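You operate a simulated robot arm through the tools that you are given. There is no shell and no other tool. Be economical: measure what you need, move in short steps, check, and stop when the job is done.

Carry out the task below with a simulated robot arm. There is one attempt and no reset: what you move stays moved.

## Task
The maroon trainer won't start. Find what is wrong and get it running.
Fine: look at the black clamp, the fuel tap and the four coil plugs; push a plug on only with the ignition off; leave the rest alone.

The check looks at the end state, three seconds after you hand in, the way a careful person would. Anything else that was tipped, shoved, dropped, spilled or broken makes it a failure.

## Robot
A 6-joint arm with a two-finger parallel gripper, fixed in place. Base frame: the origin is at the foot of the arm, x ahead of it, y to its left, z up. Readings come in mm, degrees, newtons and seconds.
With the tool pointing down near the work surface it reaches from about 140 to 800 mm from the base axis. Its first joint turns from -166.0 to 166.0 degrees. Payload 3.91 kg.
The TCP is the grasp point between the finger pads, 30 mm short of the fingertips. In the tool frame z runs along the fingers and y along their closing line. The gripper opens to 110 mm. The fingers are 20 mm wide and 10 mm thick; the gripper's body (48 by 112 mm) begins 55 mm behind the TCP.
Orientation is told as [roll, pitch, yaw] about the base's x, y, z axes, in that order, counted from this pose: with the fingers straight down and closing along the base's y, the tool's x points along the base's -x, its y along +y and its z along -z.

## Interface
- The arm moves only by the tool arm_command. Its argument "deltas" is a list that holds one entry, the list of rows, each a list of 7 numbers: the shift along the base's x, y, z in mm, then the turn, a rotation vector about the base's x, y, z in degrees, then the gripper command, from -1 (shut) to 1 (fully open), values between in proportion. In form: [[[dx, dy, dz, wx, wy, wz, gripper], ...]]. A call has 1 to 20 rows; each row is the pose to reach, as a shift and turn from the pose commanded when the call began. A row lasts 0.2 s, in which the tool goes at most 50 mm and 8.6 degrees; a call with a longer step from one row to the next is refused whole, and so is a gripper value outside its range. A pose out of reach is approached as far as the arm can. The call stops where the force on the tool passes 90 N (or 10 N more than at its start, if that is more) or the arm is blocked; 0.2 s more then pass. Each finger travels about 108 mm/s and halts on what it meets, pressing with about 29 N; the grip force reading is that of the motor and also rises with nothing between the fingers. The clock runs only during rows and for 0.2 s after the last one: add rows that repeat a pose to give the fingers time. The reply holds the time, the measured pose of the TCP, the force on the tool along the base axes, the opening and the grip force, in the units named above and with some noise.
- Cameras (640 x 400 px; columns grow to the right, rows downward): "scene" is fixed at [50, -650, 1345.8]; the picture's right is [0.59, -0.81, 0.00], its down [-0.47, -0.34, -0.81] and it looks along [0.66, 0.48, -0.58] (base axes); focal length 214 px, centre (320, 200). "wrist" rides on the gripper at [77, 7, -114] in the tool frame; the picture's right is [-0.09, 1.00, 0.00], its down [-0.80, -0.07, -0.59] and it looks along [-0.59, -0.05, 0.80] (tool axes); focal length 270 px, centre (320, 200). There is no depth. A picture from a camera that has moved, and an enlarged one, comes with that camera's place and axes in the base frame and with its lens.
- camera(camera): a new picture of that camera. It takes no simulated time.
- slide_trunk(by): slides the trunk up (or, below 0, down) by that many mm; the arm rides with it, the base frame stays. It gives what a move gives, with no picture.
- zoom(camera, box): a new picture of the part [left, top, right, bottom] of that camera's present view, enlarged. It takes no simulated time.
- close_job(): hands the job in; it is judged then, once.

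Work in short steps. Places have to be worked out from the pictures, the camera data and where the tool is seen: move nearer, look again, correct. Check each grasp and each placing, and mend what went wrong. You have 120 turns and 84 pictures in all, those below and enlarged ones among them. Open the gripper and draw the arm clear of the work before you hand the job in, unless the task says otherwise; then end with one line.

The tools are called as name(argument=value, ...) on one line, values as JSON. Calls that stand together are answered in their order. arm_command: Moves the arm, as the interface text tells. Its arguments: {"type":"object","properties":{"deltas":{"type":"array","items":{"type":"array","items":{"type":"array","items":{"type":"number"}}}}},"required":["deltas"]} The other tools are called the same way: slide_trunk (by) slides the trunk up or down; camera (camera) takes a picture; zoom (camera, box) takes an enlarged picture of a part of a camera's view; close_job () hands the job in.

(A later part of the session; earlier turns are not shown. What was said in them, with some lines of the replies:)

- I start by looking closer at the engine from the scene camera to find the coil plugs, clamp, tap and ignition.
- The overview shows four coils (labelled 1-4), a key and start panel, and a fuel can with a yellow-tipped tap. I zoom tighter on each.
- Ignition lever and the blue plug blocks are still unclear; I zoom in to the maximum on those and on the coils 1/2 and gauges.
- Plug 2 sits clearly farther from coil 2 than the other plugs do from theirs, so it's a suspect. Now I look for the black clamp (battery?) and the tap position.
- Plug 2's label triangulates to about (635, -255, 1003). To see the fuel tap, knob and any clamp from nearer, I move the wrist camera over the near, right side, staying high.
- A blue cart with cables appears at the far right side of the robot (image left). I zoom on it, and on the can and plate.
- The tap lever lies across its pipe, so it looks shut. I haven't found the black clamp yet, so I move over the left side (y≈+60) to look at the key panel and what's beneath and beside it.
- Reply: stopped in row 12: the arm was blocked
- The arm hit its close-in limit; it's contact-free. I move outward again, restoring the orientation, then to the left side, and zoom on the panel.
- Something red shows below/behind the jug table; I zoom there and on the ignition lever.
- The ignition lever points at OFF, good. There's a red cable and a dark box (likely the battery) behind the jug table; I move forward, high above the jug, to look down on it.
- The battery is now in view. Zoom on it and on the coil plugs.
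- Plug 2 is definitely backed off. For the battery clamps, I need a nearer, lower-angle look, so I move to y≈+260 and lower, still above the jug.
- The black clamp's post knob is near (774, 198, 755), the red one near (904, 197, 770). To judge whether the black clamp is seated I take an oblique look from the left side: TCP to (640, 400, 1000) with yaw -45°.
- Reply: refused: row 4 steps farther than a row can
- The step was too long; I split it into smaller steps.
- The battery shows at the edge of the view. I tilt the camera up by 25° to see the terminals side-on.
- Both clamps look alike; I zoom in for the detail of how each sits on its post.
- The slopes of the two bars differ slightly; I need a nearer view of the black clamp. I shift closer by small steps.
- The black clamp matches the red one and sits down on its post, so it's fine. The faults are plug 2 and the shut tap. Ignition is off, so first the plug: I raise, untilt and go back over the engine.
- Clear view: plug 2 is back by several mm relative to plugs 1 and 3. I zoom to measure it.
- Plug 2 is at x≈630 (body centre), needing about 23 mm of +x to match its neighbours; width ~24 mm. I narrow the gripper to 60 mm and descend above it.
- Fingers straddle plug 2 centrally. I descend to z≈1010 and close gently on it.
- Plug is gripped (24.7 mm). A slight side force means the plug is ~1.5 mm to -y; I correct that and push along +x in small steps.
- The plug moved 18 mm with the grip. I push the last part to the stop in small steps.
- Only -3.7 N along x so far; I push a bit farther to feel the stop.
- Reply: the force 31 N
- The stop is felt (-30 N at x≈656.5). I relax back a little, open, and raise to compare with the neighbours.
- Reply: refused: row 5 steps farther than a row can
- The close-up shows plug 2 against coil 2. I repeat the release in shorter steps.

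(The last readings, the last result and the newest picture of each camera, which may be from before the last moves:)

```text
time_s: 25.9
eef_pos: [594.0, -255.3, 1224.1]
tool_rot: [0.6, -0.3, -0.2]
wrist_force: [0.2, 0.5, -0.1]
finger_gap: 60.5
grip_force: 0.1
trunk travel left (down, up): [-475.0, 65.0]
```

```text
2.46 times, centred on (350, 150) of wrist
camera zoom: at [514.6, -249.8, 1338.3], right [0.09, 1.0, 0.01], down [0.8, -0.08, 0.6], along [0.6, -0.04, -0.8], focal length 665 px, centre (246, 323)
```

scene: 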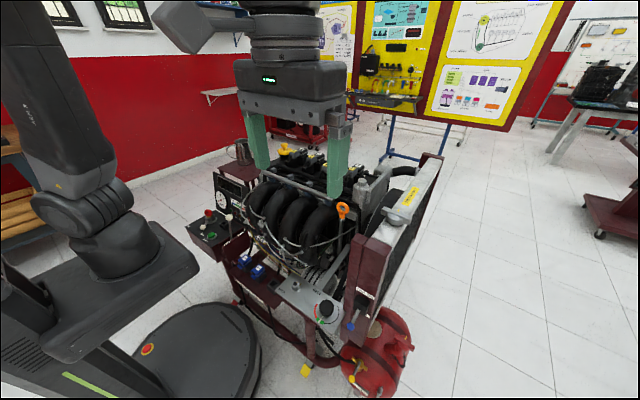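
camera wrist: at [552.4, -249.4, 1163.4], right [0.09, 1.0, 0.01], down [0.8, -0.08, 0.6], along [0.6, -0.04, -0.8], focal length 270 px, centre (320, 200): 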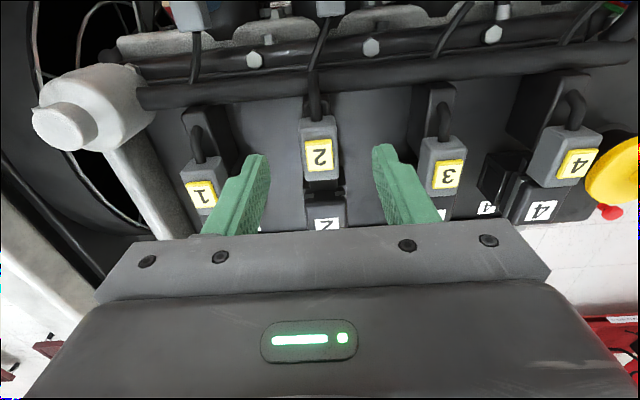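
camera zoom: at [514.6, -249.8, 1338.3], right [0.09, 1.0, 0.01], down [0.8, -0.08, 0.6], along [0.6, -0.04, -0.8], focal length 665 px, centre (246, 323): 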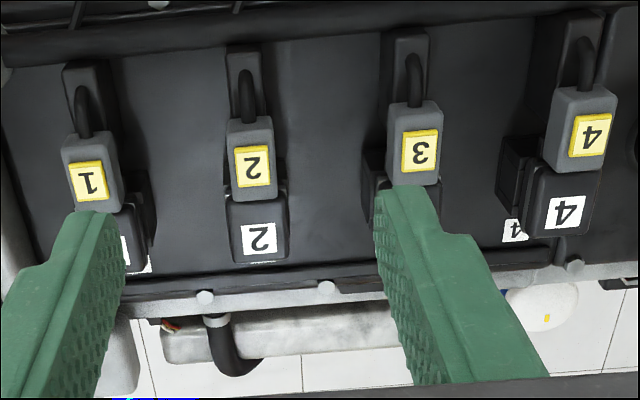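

All four plugs line up now. Next the fuel tap: triangulated pivot at about (348, -597, 480), with its lever pointing to -x and ball at (291, -598, 479); the fan lever's blue ball is above at (293, -565, 787), so I'll approach from the -x side with the tool tilted. I first move to open space at (130, -600).

arm_command(deltas=[[[-33, -24.6, 0, 0, 0, 0, 0.1], [-66, -49, 0, 0, 0, 0, 0.1], [-99, -74, 0, 0, 0, 0, 0.1], [-132, -98, 0, 0, 0, 0, 0.1], [-165, -123, 0, 0, 0, 0, 0.1], [-198, -148, 0, 0, 0, 0, 0.1], [-231, -172, 0, 0, 0, 0, 0.1], [-264, -197, 0, 0, 0, 0, 0.1], [-297, -221, 0, 0, 0, 0, 0.1], [-330, -246, 0, 0, 0, 0, 0.1], [-363, -271, 0, 0, 0, 0, 0.1], [-396, -295, 0, 0, 0, 0, 0.1], [-430, -320, 0, 0, 0, 0, 0.1], [-464, -345, 0, 0, 0, 0, 0.1]]])

arm_command(deltas=[[[0, 0, 0, 0, -8, 0, 0.1], [0, 0, 0, 0, -16, 0, 0.1], [0, 0, 0, 0, -24, 0, 0.1], [0, 0, 0, 0, -32, 0, 0.1], [0, 0, 0, 0, -40, 0, 0.1], [0, 0, 0, 0, -45, 0, 0.1]]])

camera(camera="scene")

```text
time_s: 28.9
eef_pos: [125.9, -604.5, 1222.2]
tool_rot: [0.6, -0.4, -0.2]
wrist_force: [0.5, 0.3, 0.2]
finger_gap: 60.5
grip_force: 0.1
trunk travel left (down, up): [-475.0, 65.0]
```

```text
time_s: 30.3
eef_pos: [129.3, -601.3, 1222.8]
tool_rot: [0.8, -45.4, -0.2]
wrist_force: [0.1, -0.5, -0.4]
finger_gap: 60.6
grip_force: 0.0
trunk travel left (down, up): [-475.0, 65.0]
```

```text
38 pictures are left
```

scene: 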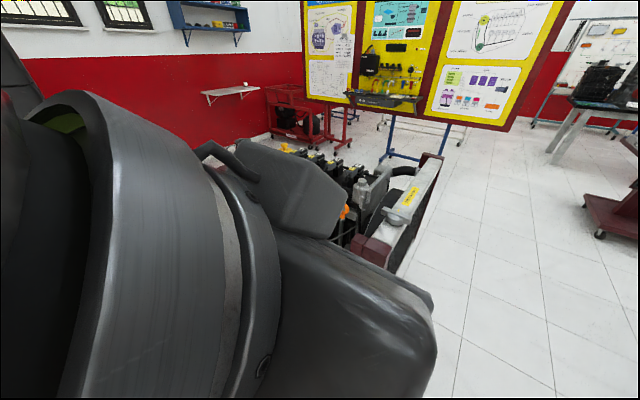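

The arm fills the scene view but is in open space. I lower the trunk by 350 in two steps and look.

slide_trunk(by=-200)

slide_trunk(by=-150)

camera(camera="scene")

camera(camera="wrist")

```text
time_s: 32.5
eef_pos: [128.3, -600.0, 1023.0]
tool_rot: [0.9, -45.3, -0.4]
wrist_force: [-0.2, -0.5, 0.5]
finger_gap: 60.3
grip_force: 0.1
trunk travel left (down, up): [-275.0, 265.0]
```

```text
time_s: 34.2
eef_pos: [128.1, -600.5, 873.7]
tool_rot: [0.9, -45.4, -0.4]
wrist_force: [0.5, 0.6, -0.4]
finger_gap: 60.3
grip_force: 0.1
trunk travel left (down, up): [-125.0, 415.0]
```

```text
37 pictures are left
```

scene: 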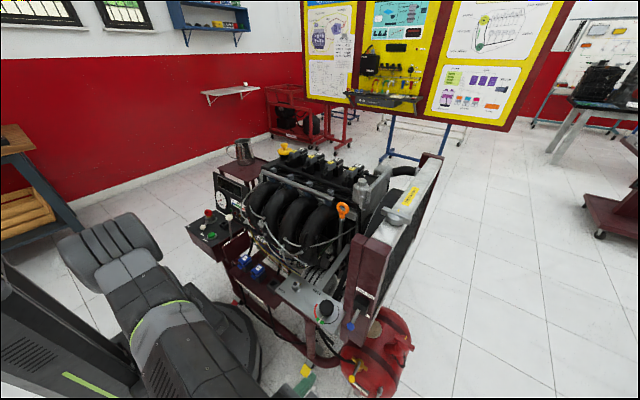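

```text
36 pictures are left
camera wrist: at [-9.2, -595.2, 899.4], right [0.06, 1.0, 0.07], down [0.14, -0.08, 0.99], along [0.99, -0.04, -0.14], focal length 270 px, centre (320, 200)
```

wrist: 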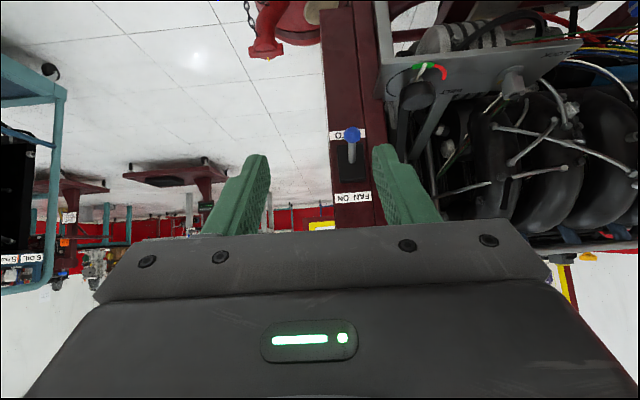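

Good, clear on all sides. I lower the arm by about 270 mm for a close look at the tap.

arm_command(deltas=[[[0, 0, -45, 0, 0, 0, 0.1], [0, 0, -90, 0, 0, 0, 0.1], [0, 0, -135, 0, 0, 0, 0.1], [0, 0, -180, 0, 0, 0, 0.1], [0, 0, -225, 0, 0, 0, 0.1], [0, 0, -270, 0, 0, 0, 0.1]]])

camera(camera="wrist")

```text
time_s: 35.6
eef_pos: [128.1, -598.4, 602.3]
tool_rot: [0.9, -45.4, -0.3]
wrist_force: [-0.6, 0.0, -0.1]
finger_gap: 60.4
grip_force: 0.1
trunk travel left (down, up): [-125.0, 415.0]
```

```text
35 pictures are left
camera wrist: at [-9.0, -593.8, 629.3], right [0.06, 1.0, 0.07], down [0.14, -0.08, 0.99], along [0.99, -0.04, -0.14], focal length 270 px, centre (320, 200)
```

wrist: 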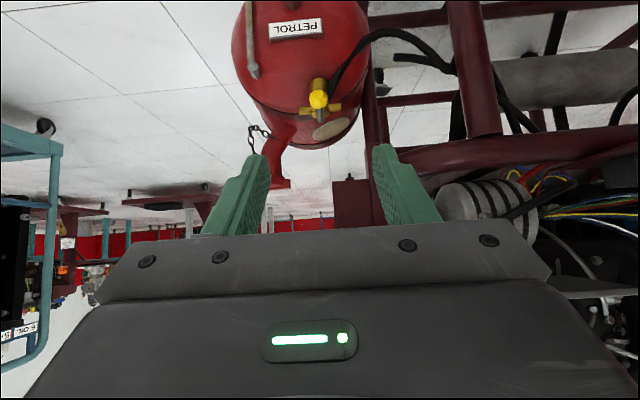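

zoom(camera="wrist", box=[250, 40, 410, 140])

```text
4.00 times, centred on (330, 90) of wrist
camera zoom: at [-9.0, -593.8, 629.3], right [0.06, 1.0, 0.07], down [0.14, -0.08, 0.99], along [0.99, -0.04, -0.14], focal length 1081 px, centre (280, 640)
```

zoom: 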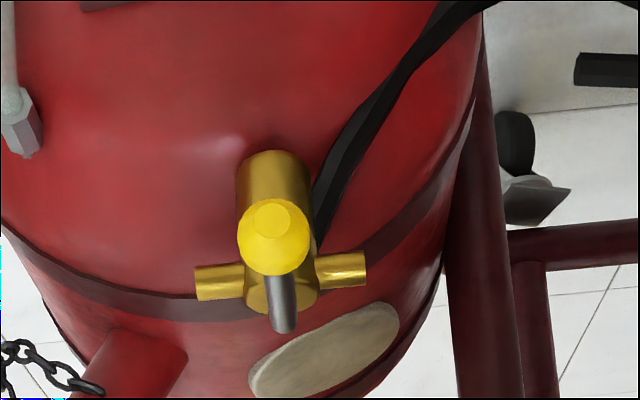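

The lever crosses the pipe stubs, confirming the tap is shut. With closed fingers I'll come alongside the lever's -y side, then sweep it about the pivot toward +y (hose side). First approach to just beside the ball.

arm_command(deltas=[[[0, -15, 0, 0, 0, 0, -1], [24, -38, -20, 0, 0, 0, -1], [48, -42, -40, 0, 0, 0, -1], [72, -42, -62, 0, 0, 0, -1], [96, -42, -82, 0, 0, 0, -1], [120, -42, -100, 0, 0, 0, -1]]])

camera(camera="wrist")

zoom(camera="scene", box=[260, 270, 440, 399])

```text
time_s: 37.0
eef_pos: [248.0, -644.0, 501.5]
tool_rot: [1.0, -45.4, -0.3]
wrist_force: [0.5, -0.1, 0.6]
finger_gap: 0.2
grip_force: 29.2
trunk travel left (down, up): [-125.0, 415.0]
```

```text
33 pictures are left
camera wrist: at [110.6, -638.1, 528.7], right [0.06, 1.0, 0.07], down [0.14, -0.08, 0.99], along [0.99, -0.04, -0.14], focal length 270 px, centre (320, 200)
```

wrist: 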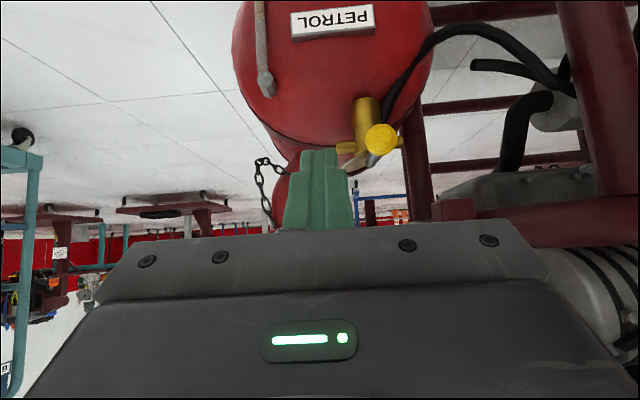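

```text
3.10 times, centred on (350, 334) of scene
camera zoom: at [50.0, -650.0, 1345.8], right [0.59, -0.81, 0.0], down [-0.47, -0.34, -0.81], along [0.66, 0.48, -0.58], focal length 665 px, centre (227, -217)
```

zoom: 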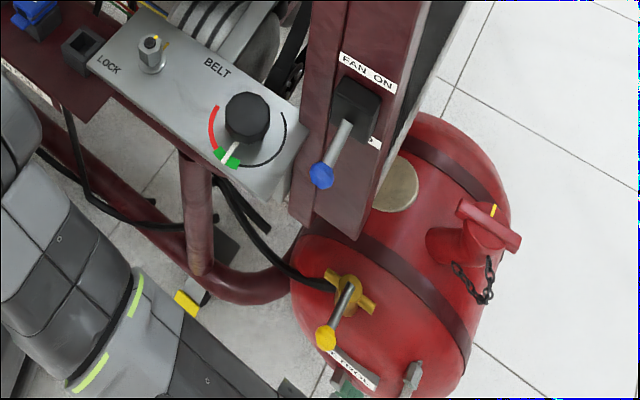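

Refined with these views: ball ≈ (298, -597, 464), pivot ≈ (352, -597, 464). I slide the closed fingertips beside the ball.

arm_command(deltas=[[[12, 0, -20, 0, 0, 0, -1], [38, 0, -20, 0, 0, 0, -1], [38, 10, -20, 0, 0, 0, -1]]])

camera(camera="wrist")

zoom(camera="scene", box=[320, 330, 410, 399])

```text
time_s: 37.8
eef_pos: [286.4, -633.3, 482.1]
tool_rot: [1.1, -45.3, -0.4]
wrist_force: [-0.2, 0.3, -0.2]
finger_gap: 0.0
grip_force: 29.3
trunk travel left (down, up): [-125.0, 415.0]
```

```text
31 pictures are left
camera wrist: at [149.2, -627.1, 509.5], right [0.06, 1.0, 0.07], down [0.14, -0.08, 0.99], along [0.99, -0.04, -0.14], focal length 270 px, centre (320, 200)
```

wrist: 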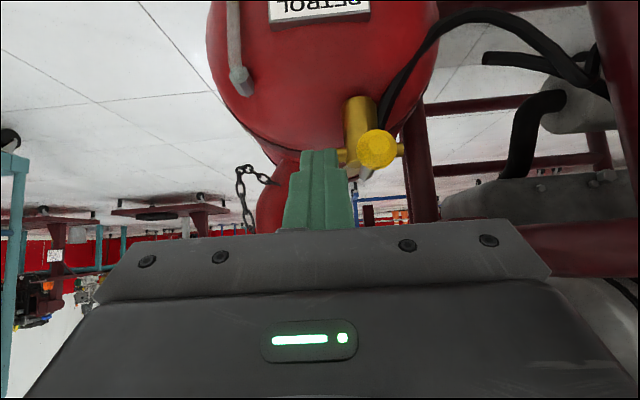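

```text
5.80 times, centred on (365, 364) of scene
camera zoom: at [50.0, -650.0, 1345.8], right [0.59, -0.81, 0.0], down [-0.47, -0.34, -0.81], along [0.66, 0.48, -0.58], focal length 1243 px, centre (59, -754)
```

zoom: 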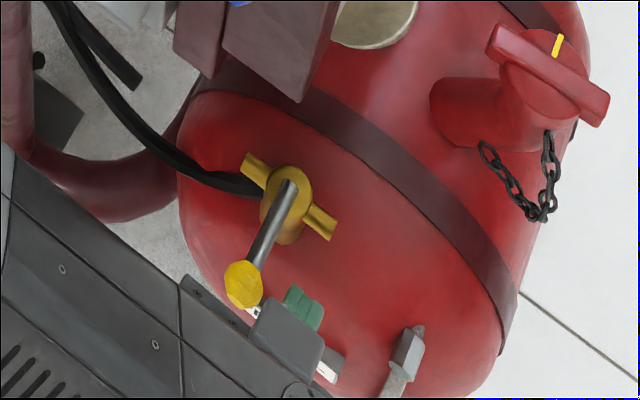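

The fingertip is right beside the ball. I sweep gently toward +y along the arc, first to about 45°.

arm_command(deltas=[[[0, 8, 0, 0, 0, 0, -1], [0, 16, 0, 0, 0, 0, -1], [-2, 22, 0, 0, 0, 0, -1], [-3.4, 29.5, 0, 0, 0, 0, -1], [-3.4, 36, 0, 0, 0, 0, -1], [-3.2, 43, 0, 0, 0, 0, -1], [-1.5, 50, 0, 0, 0, 0, -1], [0.6, 56, 0, 0, 0, 0, -1]]])

zoom(camera="scene", box=[320, 330, 410, 399])

```text
time_s: 38.8
eef_pos: [285.6, -618.5, 484.1]
tool_rot: [-1.7, -45.3, 0.3]
wrist_force: [19.2, -49.4, -30.6]
finger_gap: 0.0
grip_force: 28.7
trunk travel left (down, up): [-125.0, 415.0]
stopped in row 4: the force on the tool passed its limit (the readings are from after the stop); the commanded pose is now the measured one
```

```text
5.80 times, centred on (365, 364) of scene
camera zoom: at [50.0, -650.0, 1345.8], right [0.59, -0.81, 0.0], down [-0.47, -0.34, -0.81], along [0.66, 0.48, -0.58], focal length 1243 px, centre (59, -754)
```

zoom: 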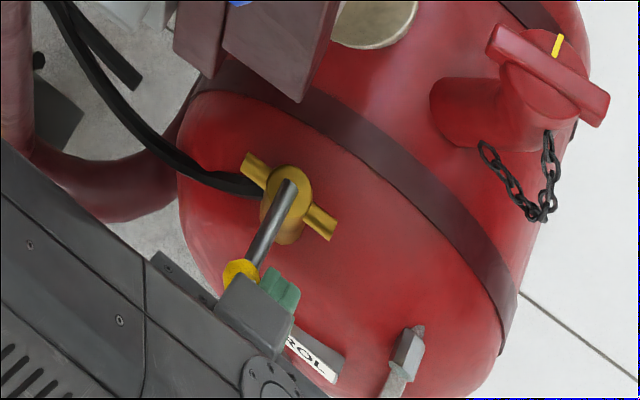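

A hard stop (>90 N, lever didn't move): so it opens the other way, toward -y. I back off, go around in front of the ball to its +y side.

arm_command(deltas=[[[0, -12, 0, 1.4, 0, 0, -1], [-25, -15, 0, 2.7, 0, 0, -1], [-60, -12, 10, 2.7, 0, 0, -1], [-70, 20, 20, 2.7, 0, 0, -1], [-70, 55, 20, 2.7, 0, 0, -1]]])

camera(camera="wrist")

zoom(camera="scene", box=[260, 270, 440, 399])

```text
time_s: 40.0
eef_pos: [212.3, -556.2, 508.5]
tool_rot: [2.7, -45.3, -2.2]
wrist_force: [0.4, -0.5, 0.3]
finger_gap: 0.0
grip_force: 29.0
trunk travel left (down, up): [-125.0, 415.0]
```

```text
28 pictures are left
camera wrist: at [75.4, -549.7, 534.9], right [0.07, 0.99, 0.09], down [0.14, -0.1, 0.99], along [0.99, -0.05, -0.14], focal length 270 px, centre (320, 200)
```

wrist: 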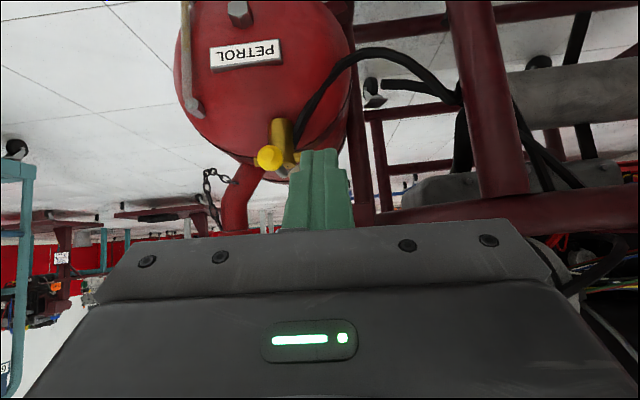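

```text
3.10 times, centred on (350, 334) of scene
camera zoom: at [50.0, -650.0, 1345.8], right [0.59, -0.81, 0.0], down [-0.47, -0.34, -0.81], along [0.66, 0.48, -0.58], focal length 665 px, centre (227, -217)
```

zoom: 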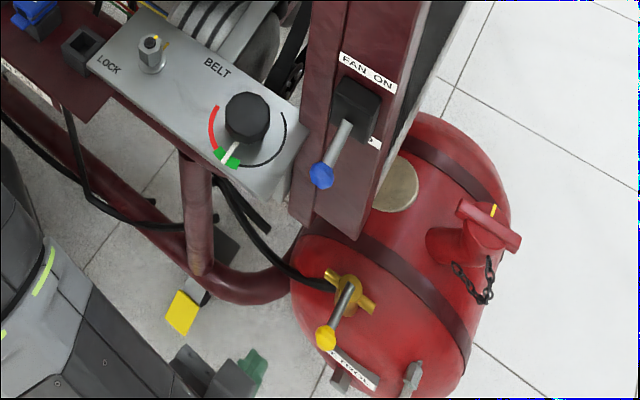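

Clear. I move forward to the ball's +y side.

arm_command(deltas=[[[20, -5, -26, 0, 0, 1, -1], [50, -8, -26, 0, 0, 2, -1], [74, -9.5, -26, -1.5, 0, 2, -1]]])

zoom(camera="scene", box=[320, 330, 410, 399])

```text
time_s: 40.8
eef_pos: [286.7, -567.7, 481.9]
tool_rot: [0.5, -45.5, 1.3]
wrist_force: [0.0, -0.1, -0.7]
finger_gap: 0.0
grip_force: 28.9
trunk travel left (down, up): [-125.0, 415.0]
```

```text
5.80 times, centred on (365, 364) of scene
camera zoom: at [50.0, -650.0, 1345.8], right [0.59, -0.81, 0.0], down [-0.47, -0.34, -0.81], along [0.66, 0.48, -0.58], focal length 1243 px, centre (59, -754)
```

zoom: 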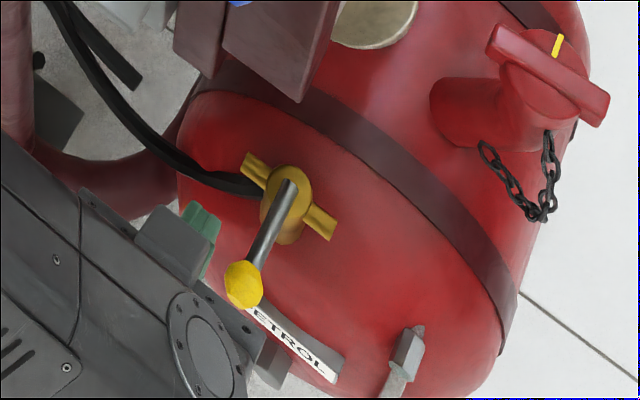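

Fingertip is next to the ball on its +y side. I sweep toward -y along the arc in small steps.

arm_command(deltas=[[[0, -5, 0, 0, 0, 0, -1], [0, -10, 0, 0, 0, 0, -1], [-1.5, -15, 0, 0, 0, 0, -1], [-3, -20, 0, 0, 0, 0, -1], [-3.5, -25, 0, 0, 0, 0, -1], [-3.5, -31, 0, 0, 0, 0, -1], [-3.3, -37, 0, 0, 0, 0, -1], [-2, -43, 0, 0, 0, 0, -1], [0.5, -50, 0, 0, 0, 0, -1]]])

zoom(camera="scene", box=[320, 330, 410, 399])

```text
time_s: 42.8
eef_pos: [289.5, -618.3, 482.5]
tool_rot: [0.6, -45.4, 1.3]
wrist_force: [1.5, 0.4, -0.3]
finger_gap: 0.0
grip_force: 29.1
trunk travel left (down, up): [-125.0, 415.0]
```

```text
5.80 times, centred on (365, 364) of scene
camera zoom: at [50.0, -650.0, 1345.8], right [0.59, -0.81, 0.0], down [-0.47, -0.34, -0.81], along [0.66, 0.48, -0.58], focal length 1243 px, centre (59, -754)
```

zoom: 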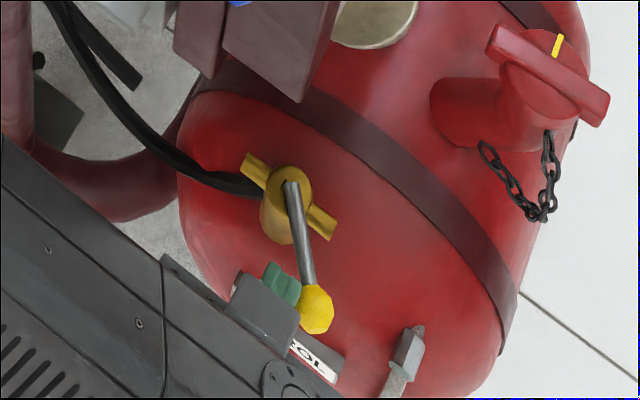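

The lever follows freely (~40°). I continue along the arc to near 90°.

arm_command(deltas=[[[3, -6, 0, 0, 0, 0, -1], [6.3, -11.6, 0, 0, 0, 0, -1], [10.5, -16.5, 0, 0, 0, 0, -1], [15.4, -21, 0, 0, 0, 0, -1], [20, -24, 0, 0, 0, 0, -1], [25, -26.5, 0, 0, 0, 0, -1], [28, -27.5, 0, 0, 0, 0, -1]]])

zoom(camera="scene", box=[320, 330, 410, 399])

```text
time_s: 44.4
eef_pos: [315.5, -645.6, 481.4]
tool_rot: [0.5, -45.4, 1.2]
wrist_force: [-0.1, 0.1, 0.3]
finger_gap: 0.1
grip_force: 29.2
trunk travel left (down, up): [-125.0, 415.0]
```

```text
5.80 times, centred on (365, 364) of scene
camera zoom: at [50.0, -650.0, 1345.8], right [0.59, -0.81, 0.0], down [-0.47, -0.34, -0.81], along [0.66, 0.48, -0.58], focal length 1243 px, centre (59, -754)
```

zoom: 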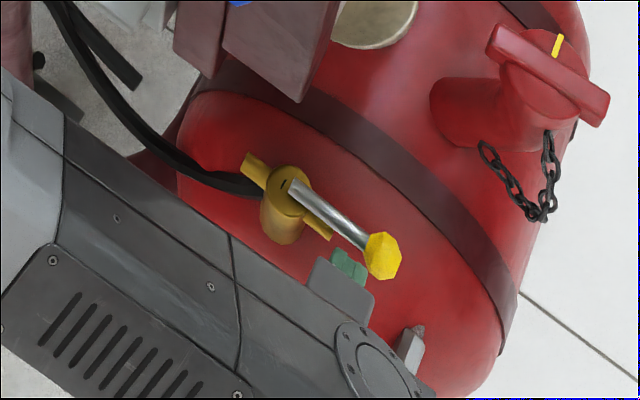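

The lever now lies along the pipe (~88°). I nudge slightly farther to feel the end stop.

arm_command(deltas=[[[2, 0, 0, 0, 0, 0, -1], [4, 0, 0, 0, 0, 0, -1], [6, 0, 0, 0, 0, 0, -1]]])

zoom(camera="scene", box=[320, 330, 410, 399])

```text
time_s: 45.2
eef_pos: [320.2, -645.3, 481.2]
tool_rot: [0.6, -45.5, 1.2]
wrist_force: [-18.9, 7.8, 3.4]
finger_gap: 0.0
grip_force: 29.2
trunk travel left (down, up): [-125.0, 415.0]
```

```text
5.80 times, centred on (365, 364) of scene
camera zoom: at [50.0, -650.0, 1345.8], right [0.59, -0.81, 0.0], down [-0.47, -0.34, -0.81], along [0.66, 0.48, -0.58], focal length 1243 px, centre (59, -754)
```

zoom: 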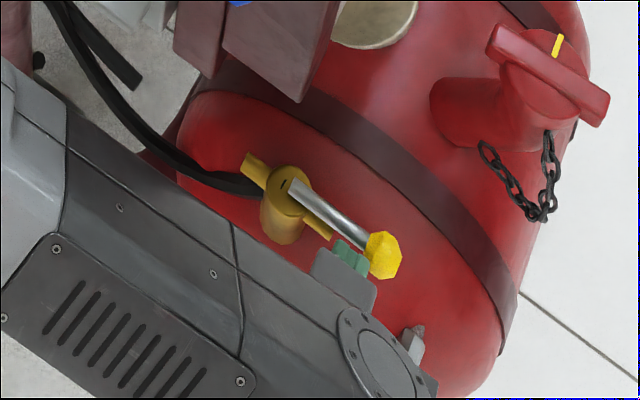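

The stop is felt; the tap is open. I retract the way I came, then raise the arm and trunk.

arm_command(deltas=[[[-30, 0, 5, 0, 0, 0, -1], [-70, 10, 20, 0, 0, 0, -1], [-110, 20, 40, 0, 0, 0, -1], [-150, 30, 60, 0, 0, 0, -1], [-190, 40, 80, 0, 0, 0, -1], [-190, 40, 125, 0, 0, 0, -1], [-190, 40, 170, 0, 0, 0, -1], [-190, 40, 215, 0, 0, 0, -1], [-190, 40, 260, 0, 0, 0, -1], [-190, 40, 305, 0, 0, 0, -1], [-190, 40, 350, 0, 0, 0, -1], [-190, 40, 395, 0, 0, 0, -1]]])

slide_trunk(by=350)

arm_command(deltas=[[[0, 0, 0, 0, 8, 0, -1], [0, 0, 0, 0, 16, 0, -1], [0, 0, 0, 0, 24, 0, -1], [0, 0, 0, 0, 32, 0, -1], [0, 0, 0, 0, 40, 0, -1], [0, 0, 0, 0, 45.4, 0, -1]]])

zoom(camera="scene", box=[185, 190, 265, 240])

```text
time_s: 47.8
eef_pos: [131.5, -604.6, 878.7]
tool_rot: [0.4, -45.3, 1.2]
wrist_force: [-0.3, -0.8, -0.5]
finger_gap: 0.0
grip_force: 29.0
trunk travel left (down, up): [-125.0, 415.0]
```

```text
time_s: 51.2
eef_pos: [130.3, -604.4, 1227.8]
tool_rot: [0.5, -45.3, 1.4]
wrist_force: [0.2, 0.1, -0.8]
finger_gap: 0.0
grip_force: 29.0
trunk travel left (down, up): [-475.0, 65.0]
```

```text
time_s: 52.6
eef_pos: [131.9, -605.6, 1227.4]
tool_rot: [1.4, 0.1, 1.0]
wrist_force: [0.3, -0.1, 0.0]
finger_gap: 0.2
grip_force: 29.7
trunk travel left (down, up): [-475.0, 65.0]
```

```text
8.00 times, centred on (225, 215) of scene
camera zoom: at [50.0, -650.0, 1345.8], right [0.59, -0.81, 0.0], down [-0.47, -0.34, -0.81], along [0.66, 0.48, -0.58], focal length 1716 px, centre (1080, 80)
```

zoom: 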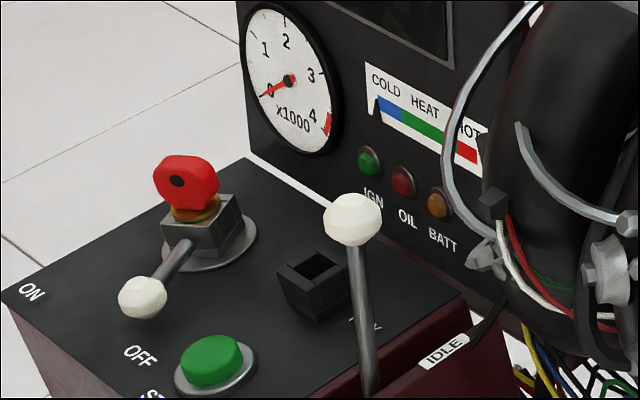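

Triangulating the panel: ignition lever pivot ≈ (375, 234), its ball at OFF ≈ (320, 203, 685), ON at roughly (320, 265); START button ≈ (317, 133, 677). Faults mended, so I go there to switch on and start.

arm_command(deltas=[[[29, 36, 0, 0, 0, 0, -1], [58, 71, 0, 0, 0, 0, -1], [86, 107, 0, 0, 0, 0, -1], [115, 142, 0, 0, 0, 0, -1], [144, 178, 0, 0, 0, 0, -1], [173, 214, 0, 0, 0, 0, -1], [202, 249, 0, 0, 0, 0, -1], [230, 285, 0, 0, 0, 0, -1], [259, 320, 0, 0, 0, 0, -1], [288, 356, 0, 0, 0, 0, -1], [288, 400, 0, 0, 0, 0, -1], [288, 445, 0, 0, 0, 0, -1], [288, 490, 0, 0, 0, 0, -1], [288, 535, 0, 0, 0, 0, -1], [288, 580, 0, 0, 0, 0, -1], [288, 625, 0, 0, 0, 0, -1], [288, 670, 0, 0, 0, 0, -1], [270, 710, 0, 0, 0, 0, -1], [245, 745, 0, 0, 0, 0, -1], [225, 776, 0, 0, 0, 0, -1]]])

camera(camera="wrist")

```text
time_s: 56.9
eef_pos: [356.3, 175.0, 1227.1]
tool_rot: [1.5, 0.0, 0.9]
wrist_force: [0.2, -0.3, 0.2]
finger_gap: 0.3
grip_force: 29.4
trunk travel left (down, up): [-475.0, 65.0]
```

```text
21 pictures are left
camera wrist: at [277.4, 176.9, 1343.6], right [0.07, 1.0, 0.02], down [0.8, -0.07, 0.59], along [0.59, -0.02, -0.8], focal length 270 px, centre (320, 200)
```

wrist: 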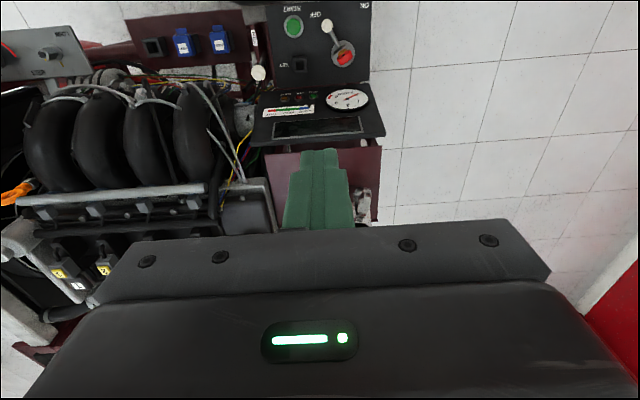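

Now descend at x≈340, y≈174 to z≈800 and look again.

arm_command(deltas=[[[-8, 0, -45, 0, 0, 0, -1], [-16, 0, -90, 0, 0, 0, -1], [-16, 0, -135, 0, 0, 0, -1], [-16, 0, -180, 0, 0, 0, -1], [-16, 0, -225, 0, 0, 0, -1], [-16, 0, -270, 0, 0, 0, -1], [-16, 0, -315, 0, 0, 0, -1], [-16, 0, -360, 0, 0, 0, -1], [-16, 0, -405, 0, 0, 0, -1], [-16, 0, -430, 0, 0, 0, -1]]])

camera(camera="wrist")

zoom(camera="scene", box=[170, 150, 290, 260])

```text
time_s: 59.0
eef_pos: [341.3, 172.1, 799.5]
tool_rot: [1.4, -0.1, 0.8]
wrist_force: [-0.1, -0.2, 0.5]
finger_gap: 0.2
grip_force: 28.9
trunk travel left (down, up): [-475.0, 65.0]
```

```text
20 pictures are left
camera wrist: at [262.2, 173.9, 914.3], right [0.07, 1.0, 0.03], down [0.8, -0.07, 0.59], along [0.59, -0.02, -0.8], focal length 270 px, centre (320, 200)
```

wrist: 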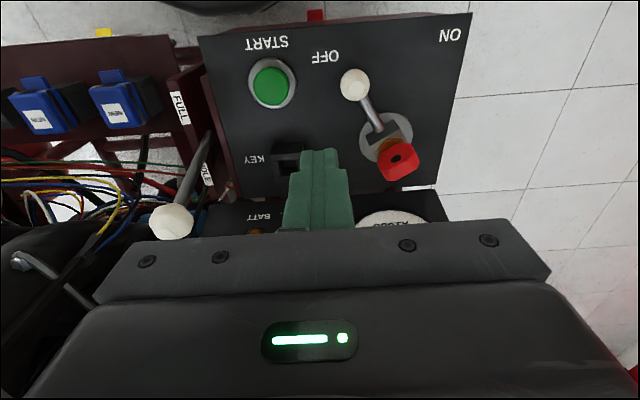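

```text
3.64 times, centred on (230, 205) of scene
camera zoom: at [50.0, -650.0, 1345.8], right [0.59, -0.81, 0.0], down [-0.47, -0.34, -0.81], along [0.66, 0.48, -0.58], focal length 780 px, centre (647, 182)
```

zoom: 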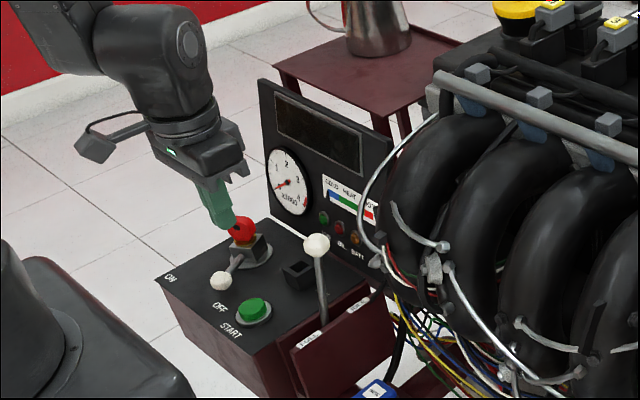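

The views confirm: ball (319, 205), pivot (373, 236), button (318, 135). I descend beside the lever on its -y side.

arm_command(deltas=[[[0, 0, -40, 0, 0, 0, -1], [0, 0, -75, 0, 0, 0, -1], [0, 0, -91, 0, 0, 0, -1]]])

zoom(camera="scene", box=[185, 185, 265, 245])

```text
time_s: 59.9
eef_pos: [341.2, 170.2, 706.9]
tool_rot: [1.4, 0.1, 0.9]
wrist_force: [0.6, 0.2, 0.4]
finger_gap: 0.3
grip_force: 29.1
trunk travel left (down, up): [-475.0, 65.0]
```

```text
6.67 times, centred on (225, 215) of scene
camera zoom: at [50.0, -650.0, 1345.8], right [0.59, -0.81, 0.0], down [-0.47, -0.34, -0.81], along [0.66, 0.48, -0.58], focal length 1430 px, centre (953, 100)
```

zoom: 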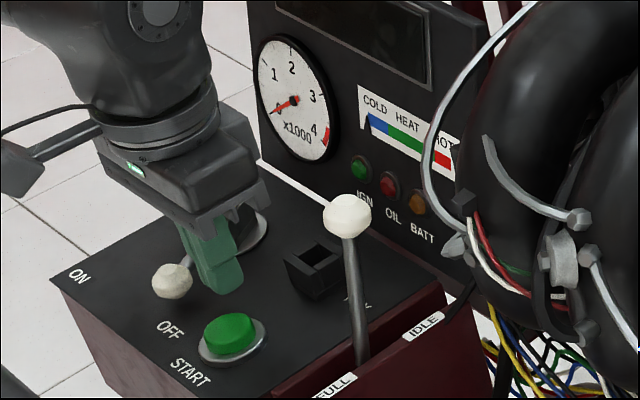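

The fingertip stands between lever and button. I sweep the lever along its arc toward ON.

arm_command(deltas=[[[-5, 10, 0, 0, 0, 0, -1], [-9, 20, 0, 0, 0, 0, -1], [-14, 26, 0, 0, 0, 0, -1], [-19, 32, 0, 0, 0, 0, -1], [-23, 39, 0, 0, 0, 0, -1], [-26, 46.5, 0, 0, 0, 0, -1], [-28, 54, 0, 0, 0, 0, -1], [-29, 62, 0, 0, 0, 0, -1], [-29, 70, 0, 0, 0, 0, -1]]])

zoom(camera="scene", box=[185, 185, 265, 245])

```text
time_s: 61.9
eef_pos: [311.9, 242.7, 706.9]
tool_rot: [1.4, -0.1, 0.9]
wrist_force: [0.7, 0.1, 0.2]
finger_gap: 0.0
grip_force: 28.8
trunk travel left (down, up): [-475.0, 65.0]
```

```text
6.67 times, centred on (225, 215) of scene
camera zoom: at [50.0, -650.0, 1345.8], right [0.59, -0.81, 0.0], down [-0.47, -0.34, -0.81], along [0.66, 0.48, -0.58], focal length 1430 px, centre (953, 100)
```

zoom: 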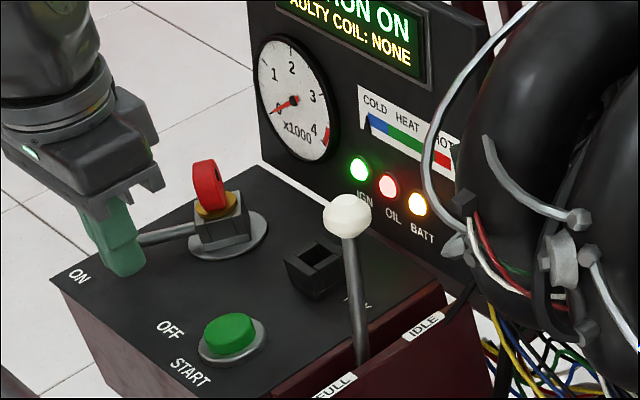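

Ignition is on, lamps lit, display says "FAULTY COIL: NONE". I push to the end stop gently, then back away and read the display.

arm_command(deltas=[[[0.5, 4, 0, 0, 0, 0, -1], [1, 7, 0, 0, 0, 0, -1]]])

arm_command(deltas=[[[0, -20, 0, 0, 0, 0, -1], [0, -30, 35, 0, 0, 0, -1], [0, -60, 60, 0, 0, 0, -1], [3, -100, 60, 0, 0, 0, -1], [5, -113, 50, 0, 0, 0, -1]]])

zoom(camera="scene", box=[185, 160, 285, 245])

```text
time_s: 62.5
eef_pos: [312.7, 248.1, 705.4]
tool_rot: [1.3, 0.0, 0.9]
wrist_force: [0.3, -2.8, -0.1]
finger_gap: 0.0
grip_force: 28.4
trunk travel left (down, up): [-475.0, 65.0]
```

```text
time_s: 63.6
eef_pos: [318.9, 135.1, 758.4]
tool_rot: [1.4, 0.0, 1.1]
wrist_force: [-0.4, -0.3, 0.9]
finger_gap: 0.1
grip_force: 29.1
trunk travel left (down, up): [-475.0, 65.0]
```

```text
4.71 times, centred on (235, 202) of scene
camera zoom: at [50.0, -650.0, 1345.8], right [0.59, -0.81, 0.0], down [-0.47, -0.34, -0.81], along [0.66, 0.48, -0.58], focal length 1009 px, centre (720, 188)
```

zoom: 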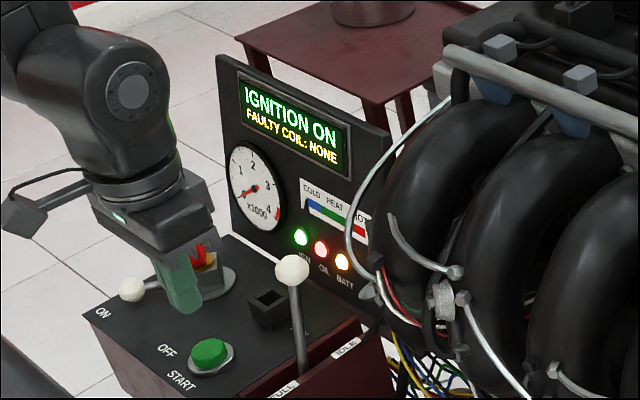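

The display reads IGNITION ON. The finger is above START; I lower onto it and press with small steps.

arm_command(deltas=[[[0, 0, -25, 0, 0, 0, -1], [0, 0, -45, 0, 0, 0, -1], [0, 0, -50, 0, 0, 0, -1], [0, 0, -53, 0, 0, 0, -1], [0, 0, -56, 0, 0, 0, -1], [0, 0, -56, 0, 0, 0, -1], [0, 0, -56, 0, 0, 0, -1]]])

zoom(camera="scene", box=[185, 160, 285, 245])

```text
time_s: 65.2
eef_pos: [318.0, 135.0, 699.9]
tool_rot: [1.4, -0.1, 1.0]
wrist_force: [0.6, 3.2, 13.5]
finger_gap: 0.1
grip_force: 28.7
trunk travel left (down, up): [-475.0, 65.0]
```

```text
4.71 times, centred on (235, 202) of scene
camera zoom: at [50.0, -650.0, 1345.8], right [0.59, -0.81, 0.0], down [-0.47, -0.34, -0.81], along [0.66, 0.48, -0.58], focal length 1009 px, centre (720, 188)
```

zoom: 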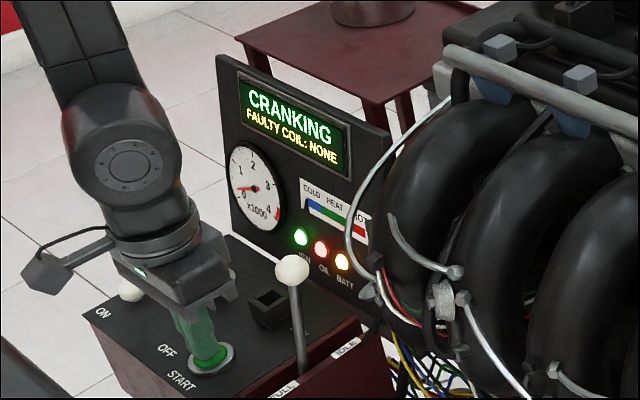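

It's cranking. I hold the button a bit longer.

arm_command(deltas=[[[0, 0, 0, 0, 0, 0, -1], [0, 0, 0, 0, 0, 0, -1], [0, 0, 0, 0, 0, 0, -1], [0, 0, 0, 0, 0, 0, -1], [0, 0, 0, 0, 0, 0, -1], [0, 0, 0, 0, 0, 0, -1], [0, 0, 0, 0, 0, 0, -1], [0, 0, 0, 0, 0, 0, -1]]])

zoom(camera="scene", box=[185, 160, 285, 245])

```text
time_s: 67.0
eef_pos: [317.7, 136.6, 699.7]
tool_rot: [1.3, 0.0, 0.9]
wrist_force: [1.6, 4.9, 14.0]
finger_gap: 0.1
grip_force: 29.3
trunk travel left (down, up): [-475.0, 65.0]
```

```text
4.71 times, centred on (235, 202) of scene
camera zoom: at [50.0, -650.0, 1345.8], right [0.59, -0.81, 0.0], down [-0.47, -0.34, -0.81], along [0.66, 0.48, -0.58], focal length 1009 px, centre (720, 188)
```

zoom: 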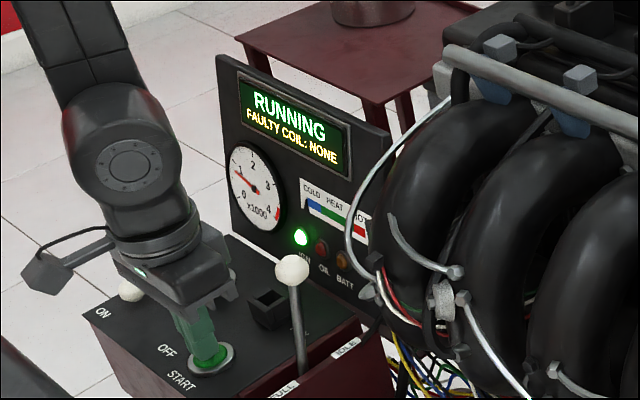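

It's RUNNING at about 1000 rpm with the oil and battery lamps out. I release the button and rise clear, opening the gripper once up high.

arm_command(deltas=[[[0, 0, 20, 0, 0, 0, -1], [0, 0, 60, 0, 0, 0, -1], [0, 0, 105, 0, 0, 0, -1], [0, 0, 150, 0, 0, 0, -1], [10, 5, 195, 0, 0, 0, -1], [20, 10, 240, 0, 0, 0, -1], [30, 20, 285, 0, 0, 0, -1], [40, 30, 325, 0, 0, 0, -1], [50, 30, 365, 0, 0, 0, 0], [60, 30, 405, 0, 0, 0, 1], [60, 30, 450, 0, 0, 0, 1], [60, 30, 495, 0, 0, 0, 1], [60, 30, 520, 0, 0, 0, 1], [60, 30, 520, 0, 0, 0, 1], [60, 30, 520, 0, 0, 0, 1]]])

zoom(camera="scene", box=[185, 150, 305, 245])

camera(camera="scene")

```text
time_s: 70.2
eef_pos: [378.3, 163.0, 1221.4]
tool_rot: [1.4, 0.0, 1.0]
wrist_force: [-1.0, -0.7, 0.7]
finger_gap: 110.4
grip_force: 0.0
trunk travel left (down, up): [-475.0, 65.0]
```

```text
4.21 times, centred on (245, 198) of scene
camera zoom: at [50.0, -650.0, 1345.8], right [0.59, -0.81, 0.0], down [-0.47, -0.34, -0.81], along [0.66, 0.48, -0.58], focal length 903 px, centre (636, 210)
```

zoom: 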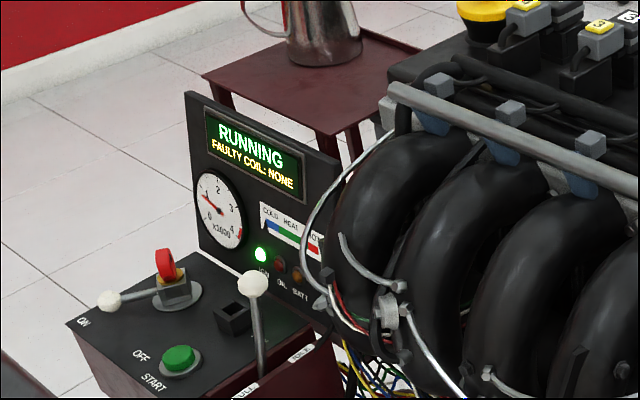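

```text
12 pictures are left
```

scene: 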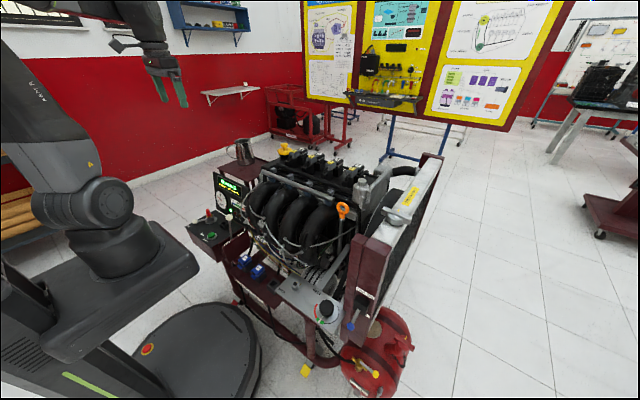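

The engine keeps running with the arm clear, the gripper open and nothing else disturbed, so I hand it in.

close_job()

```text
The job is handed in.
```

The maroon trainer is running: coil plug 2 was off and the fuel tap was shut, so I pushed the plug on with the ignition off, opened the tap, then switched on and pressed START.
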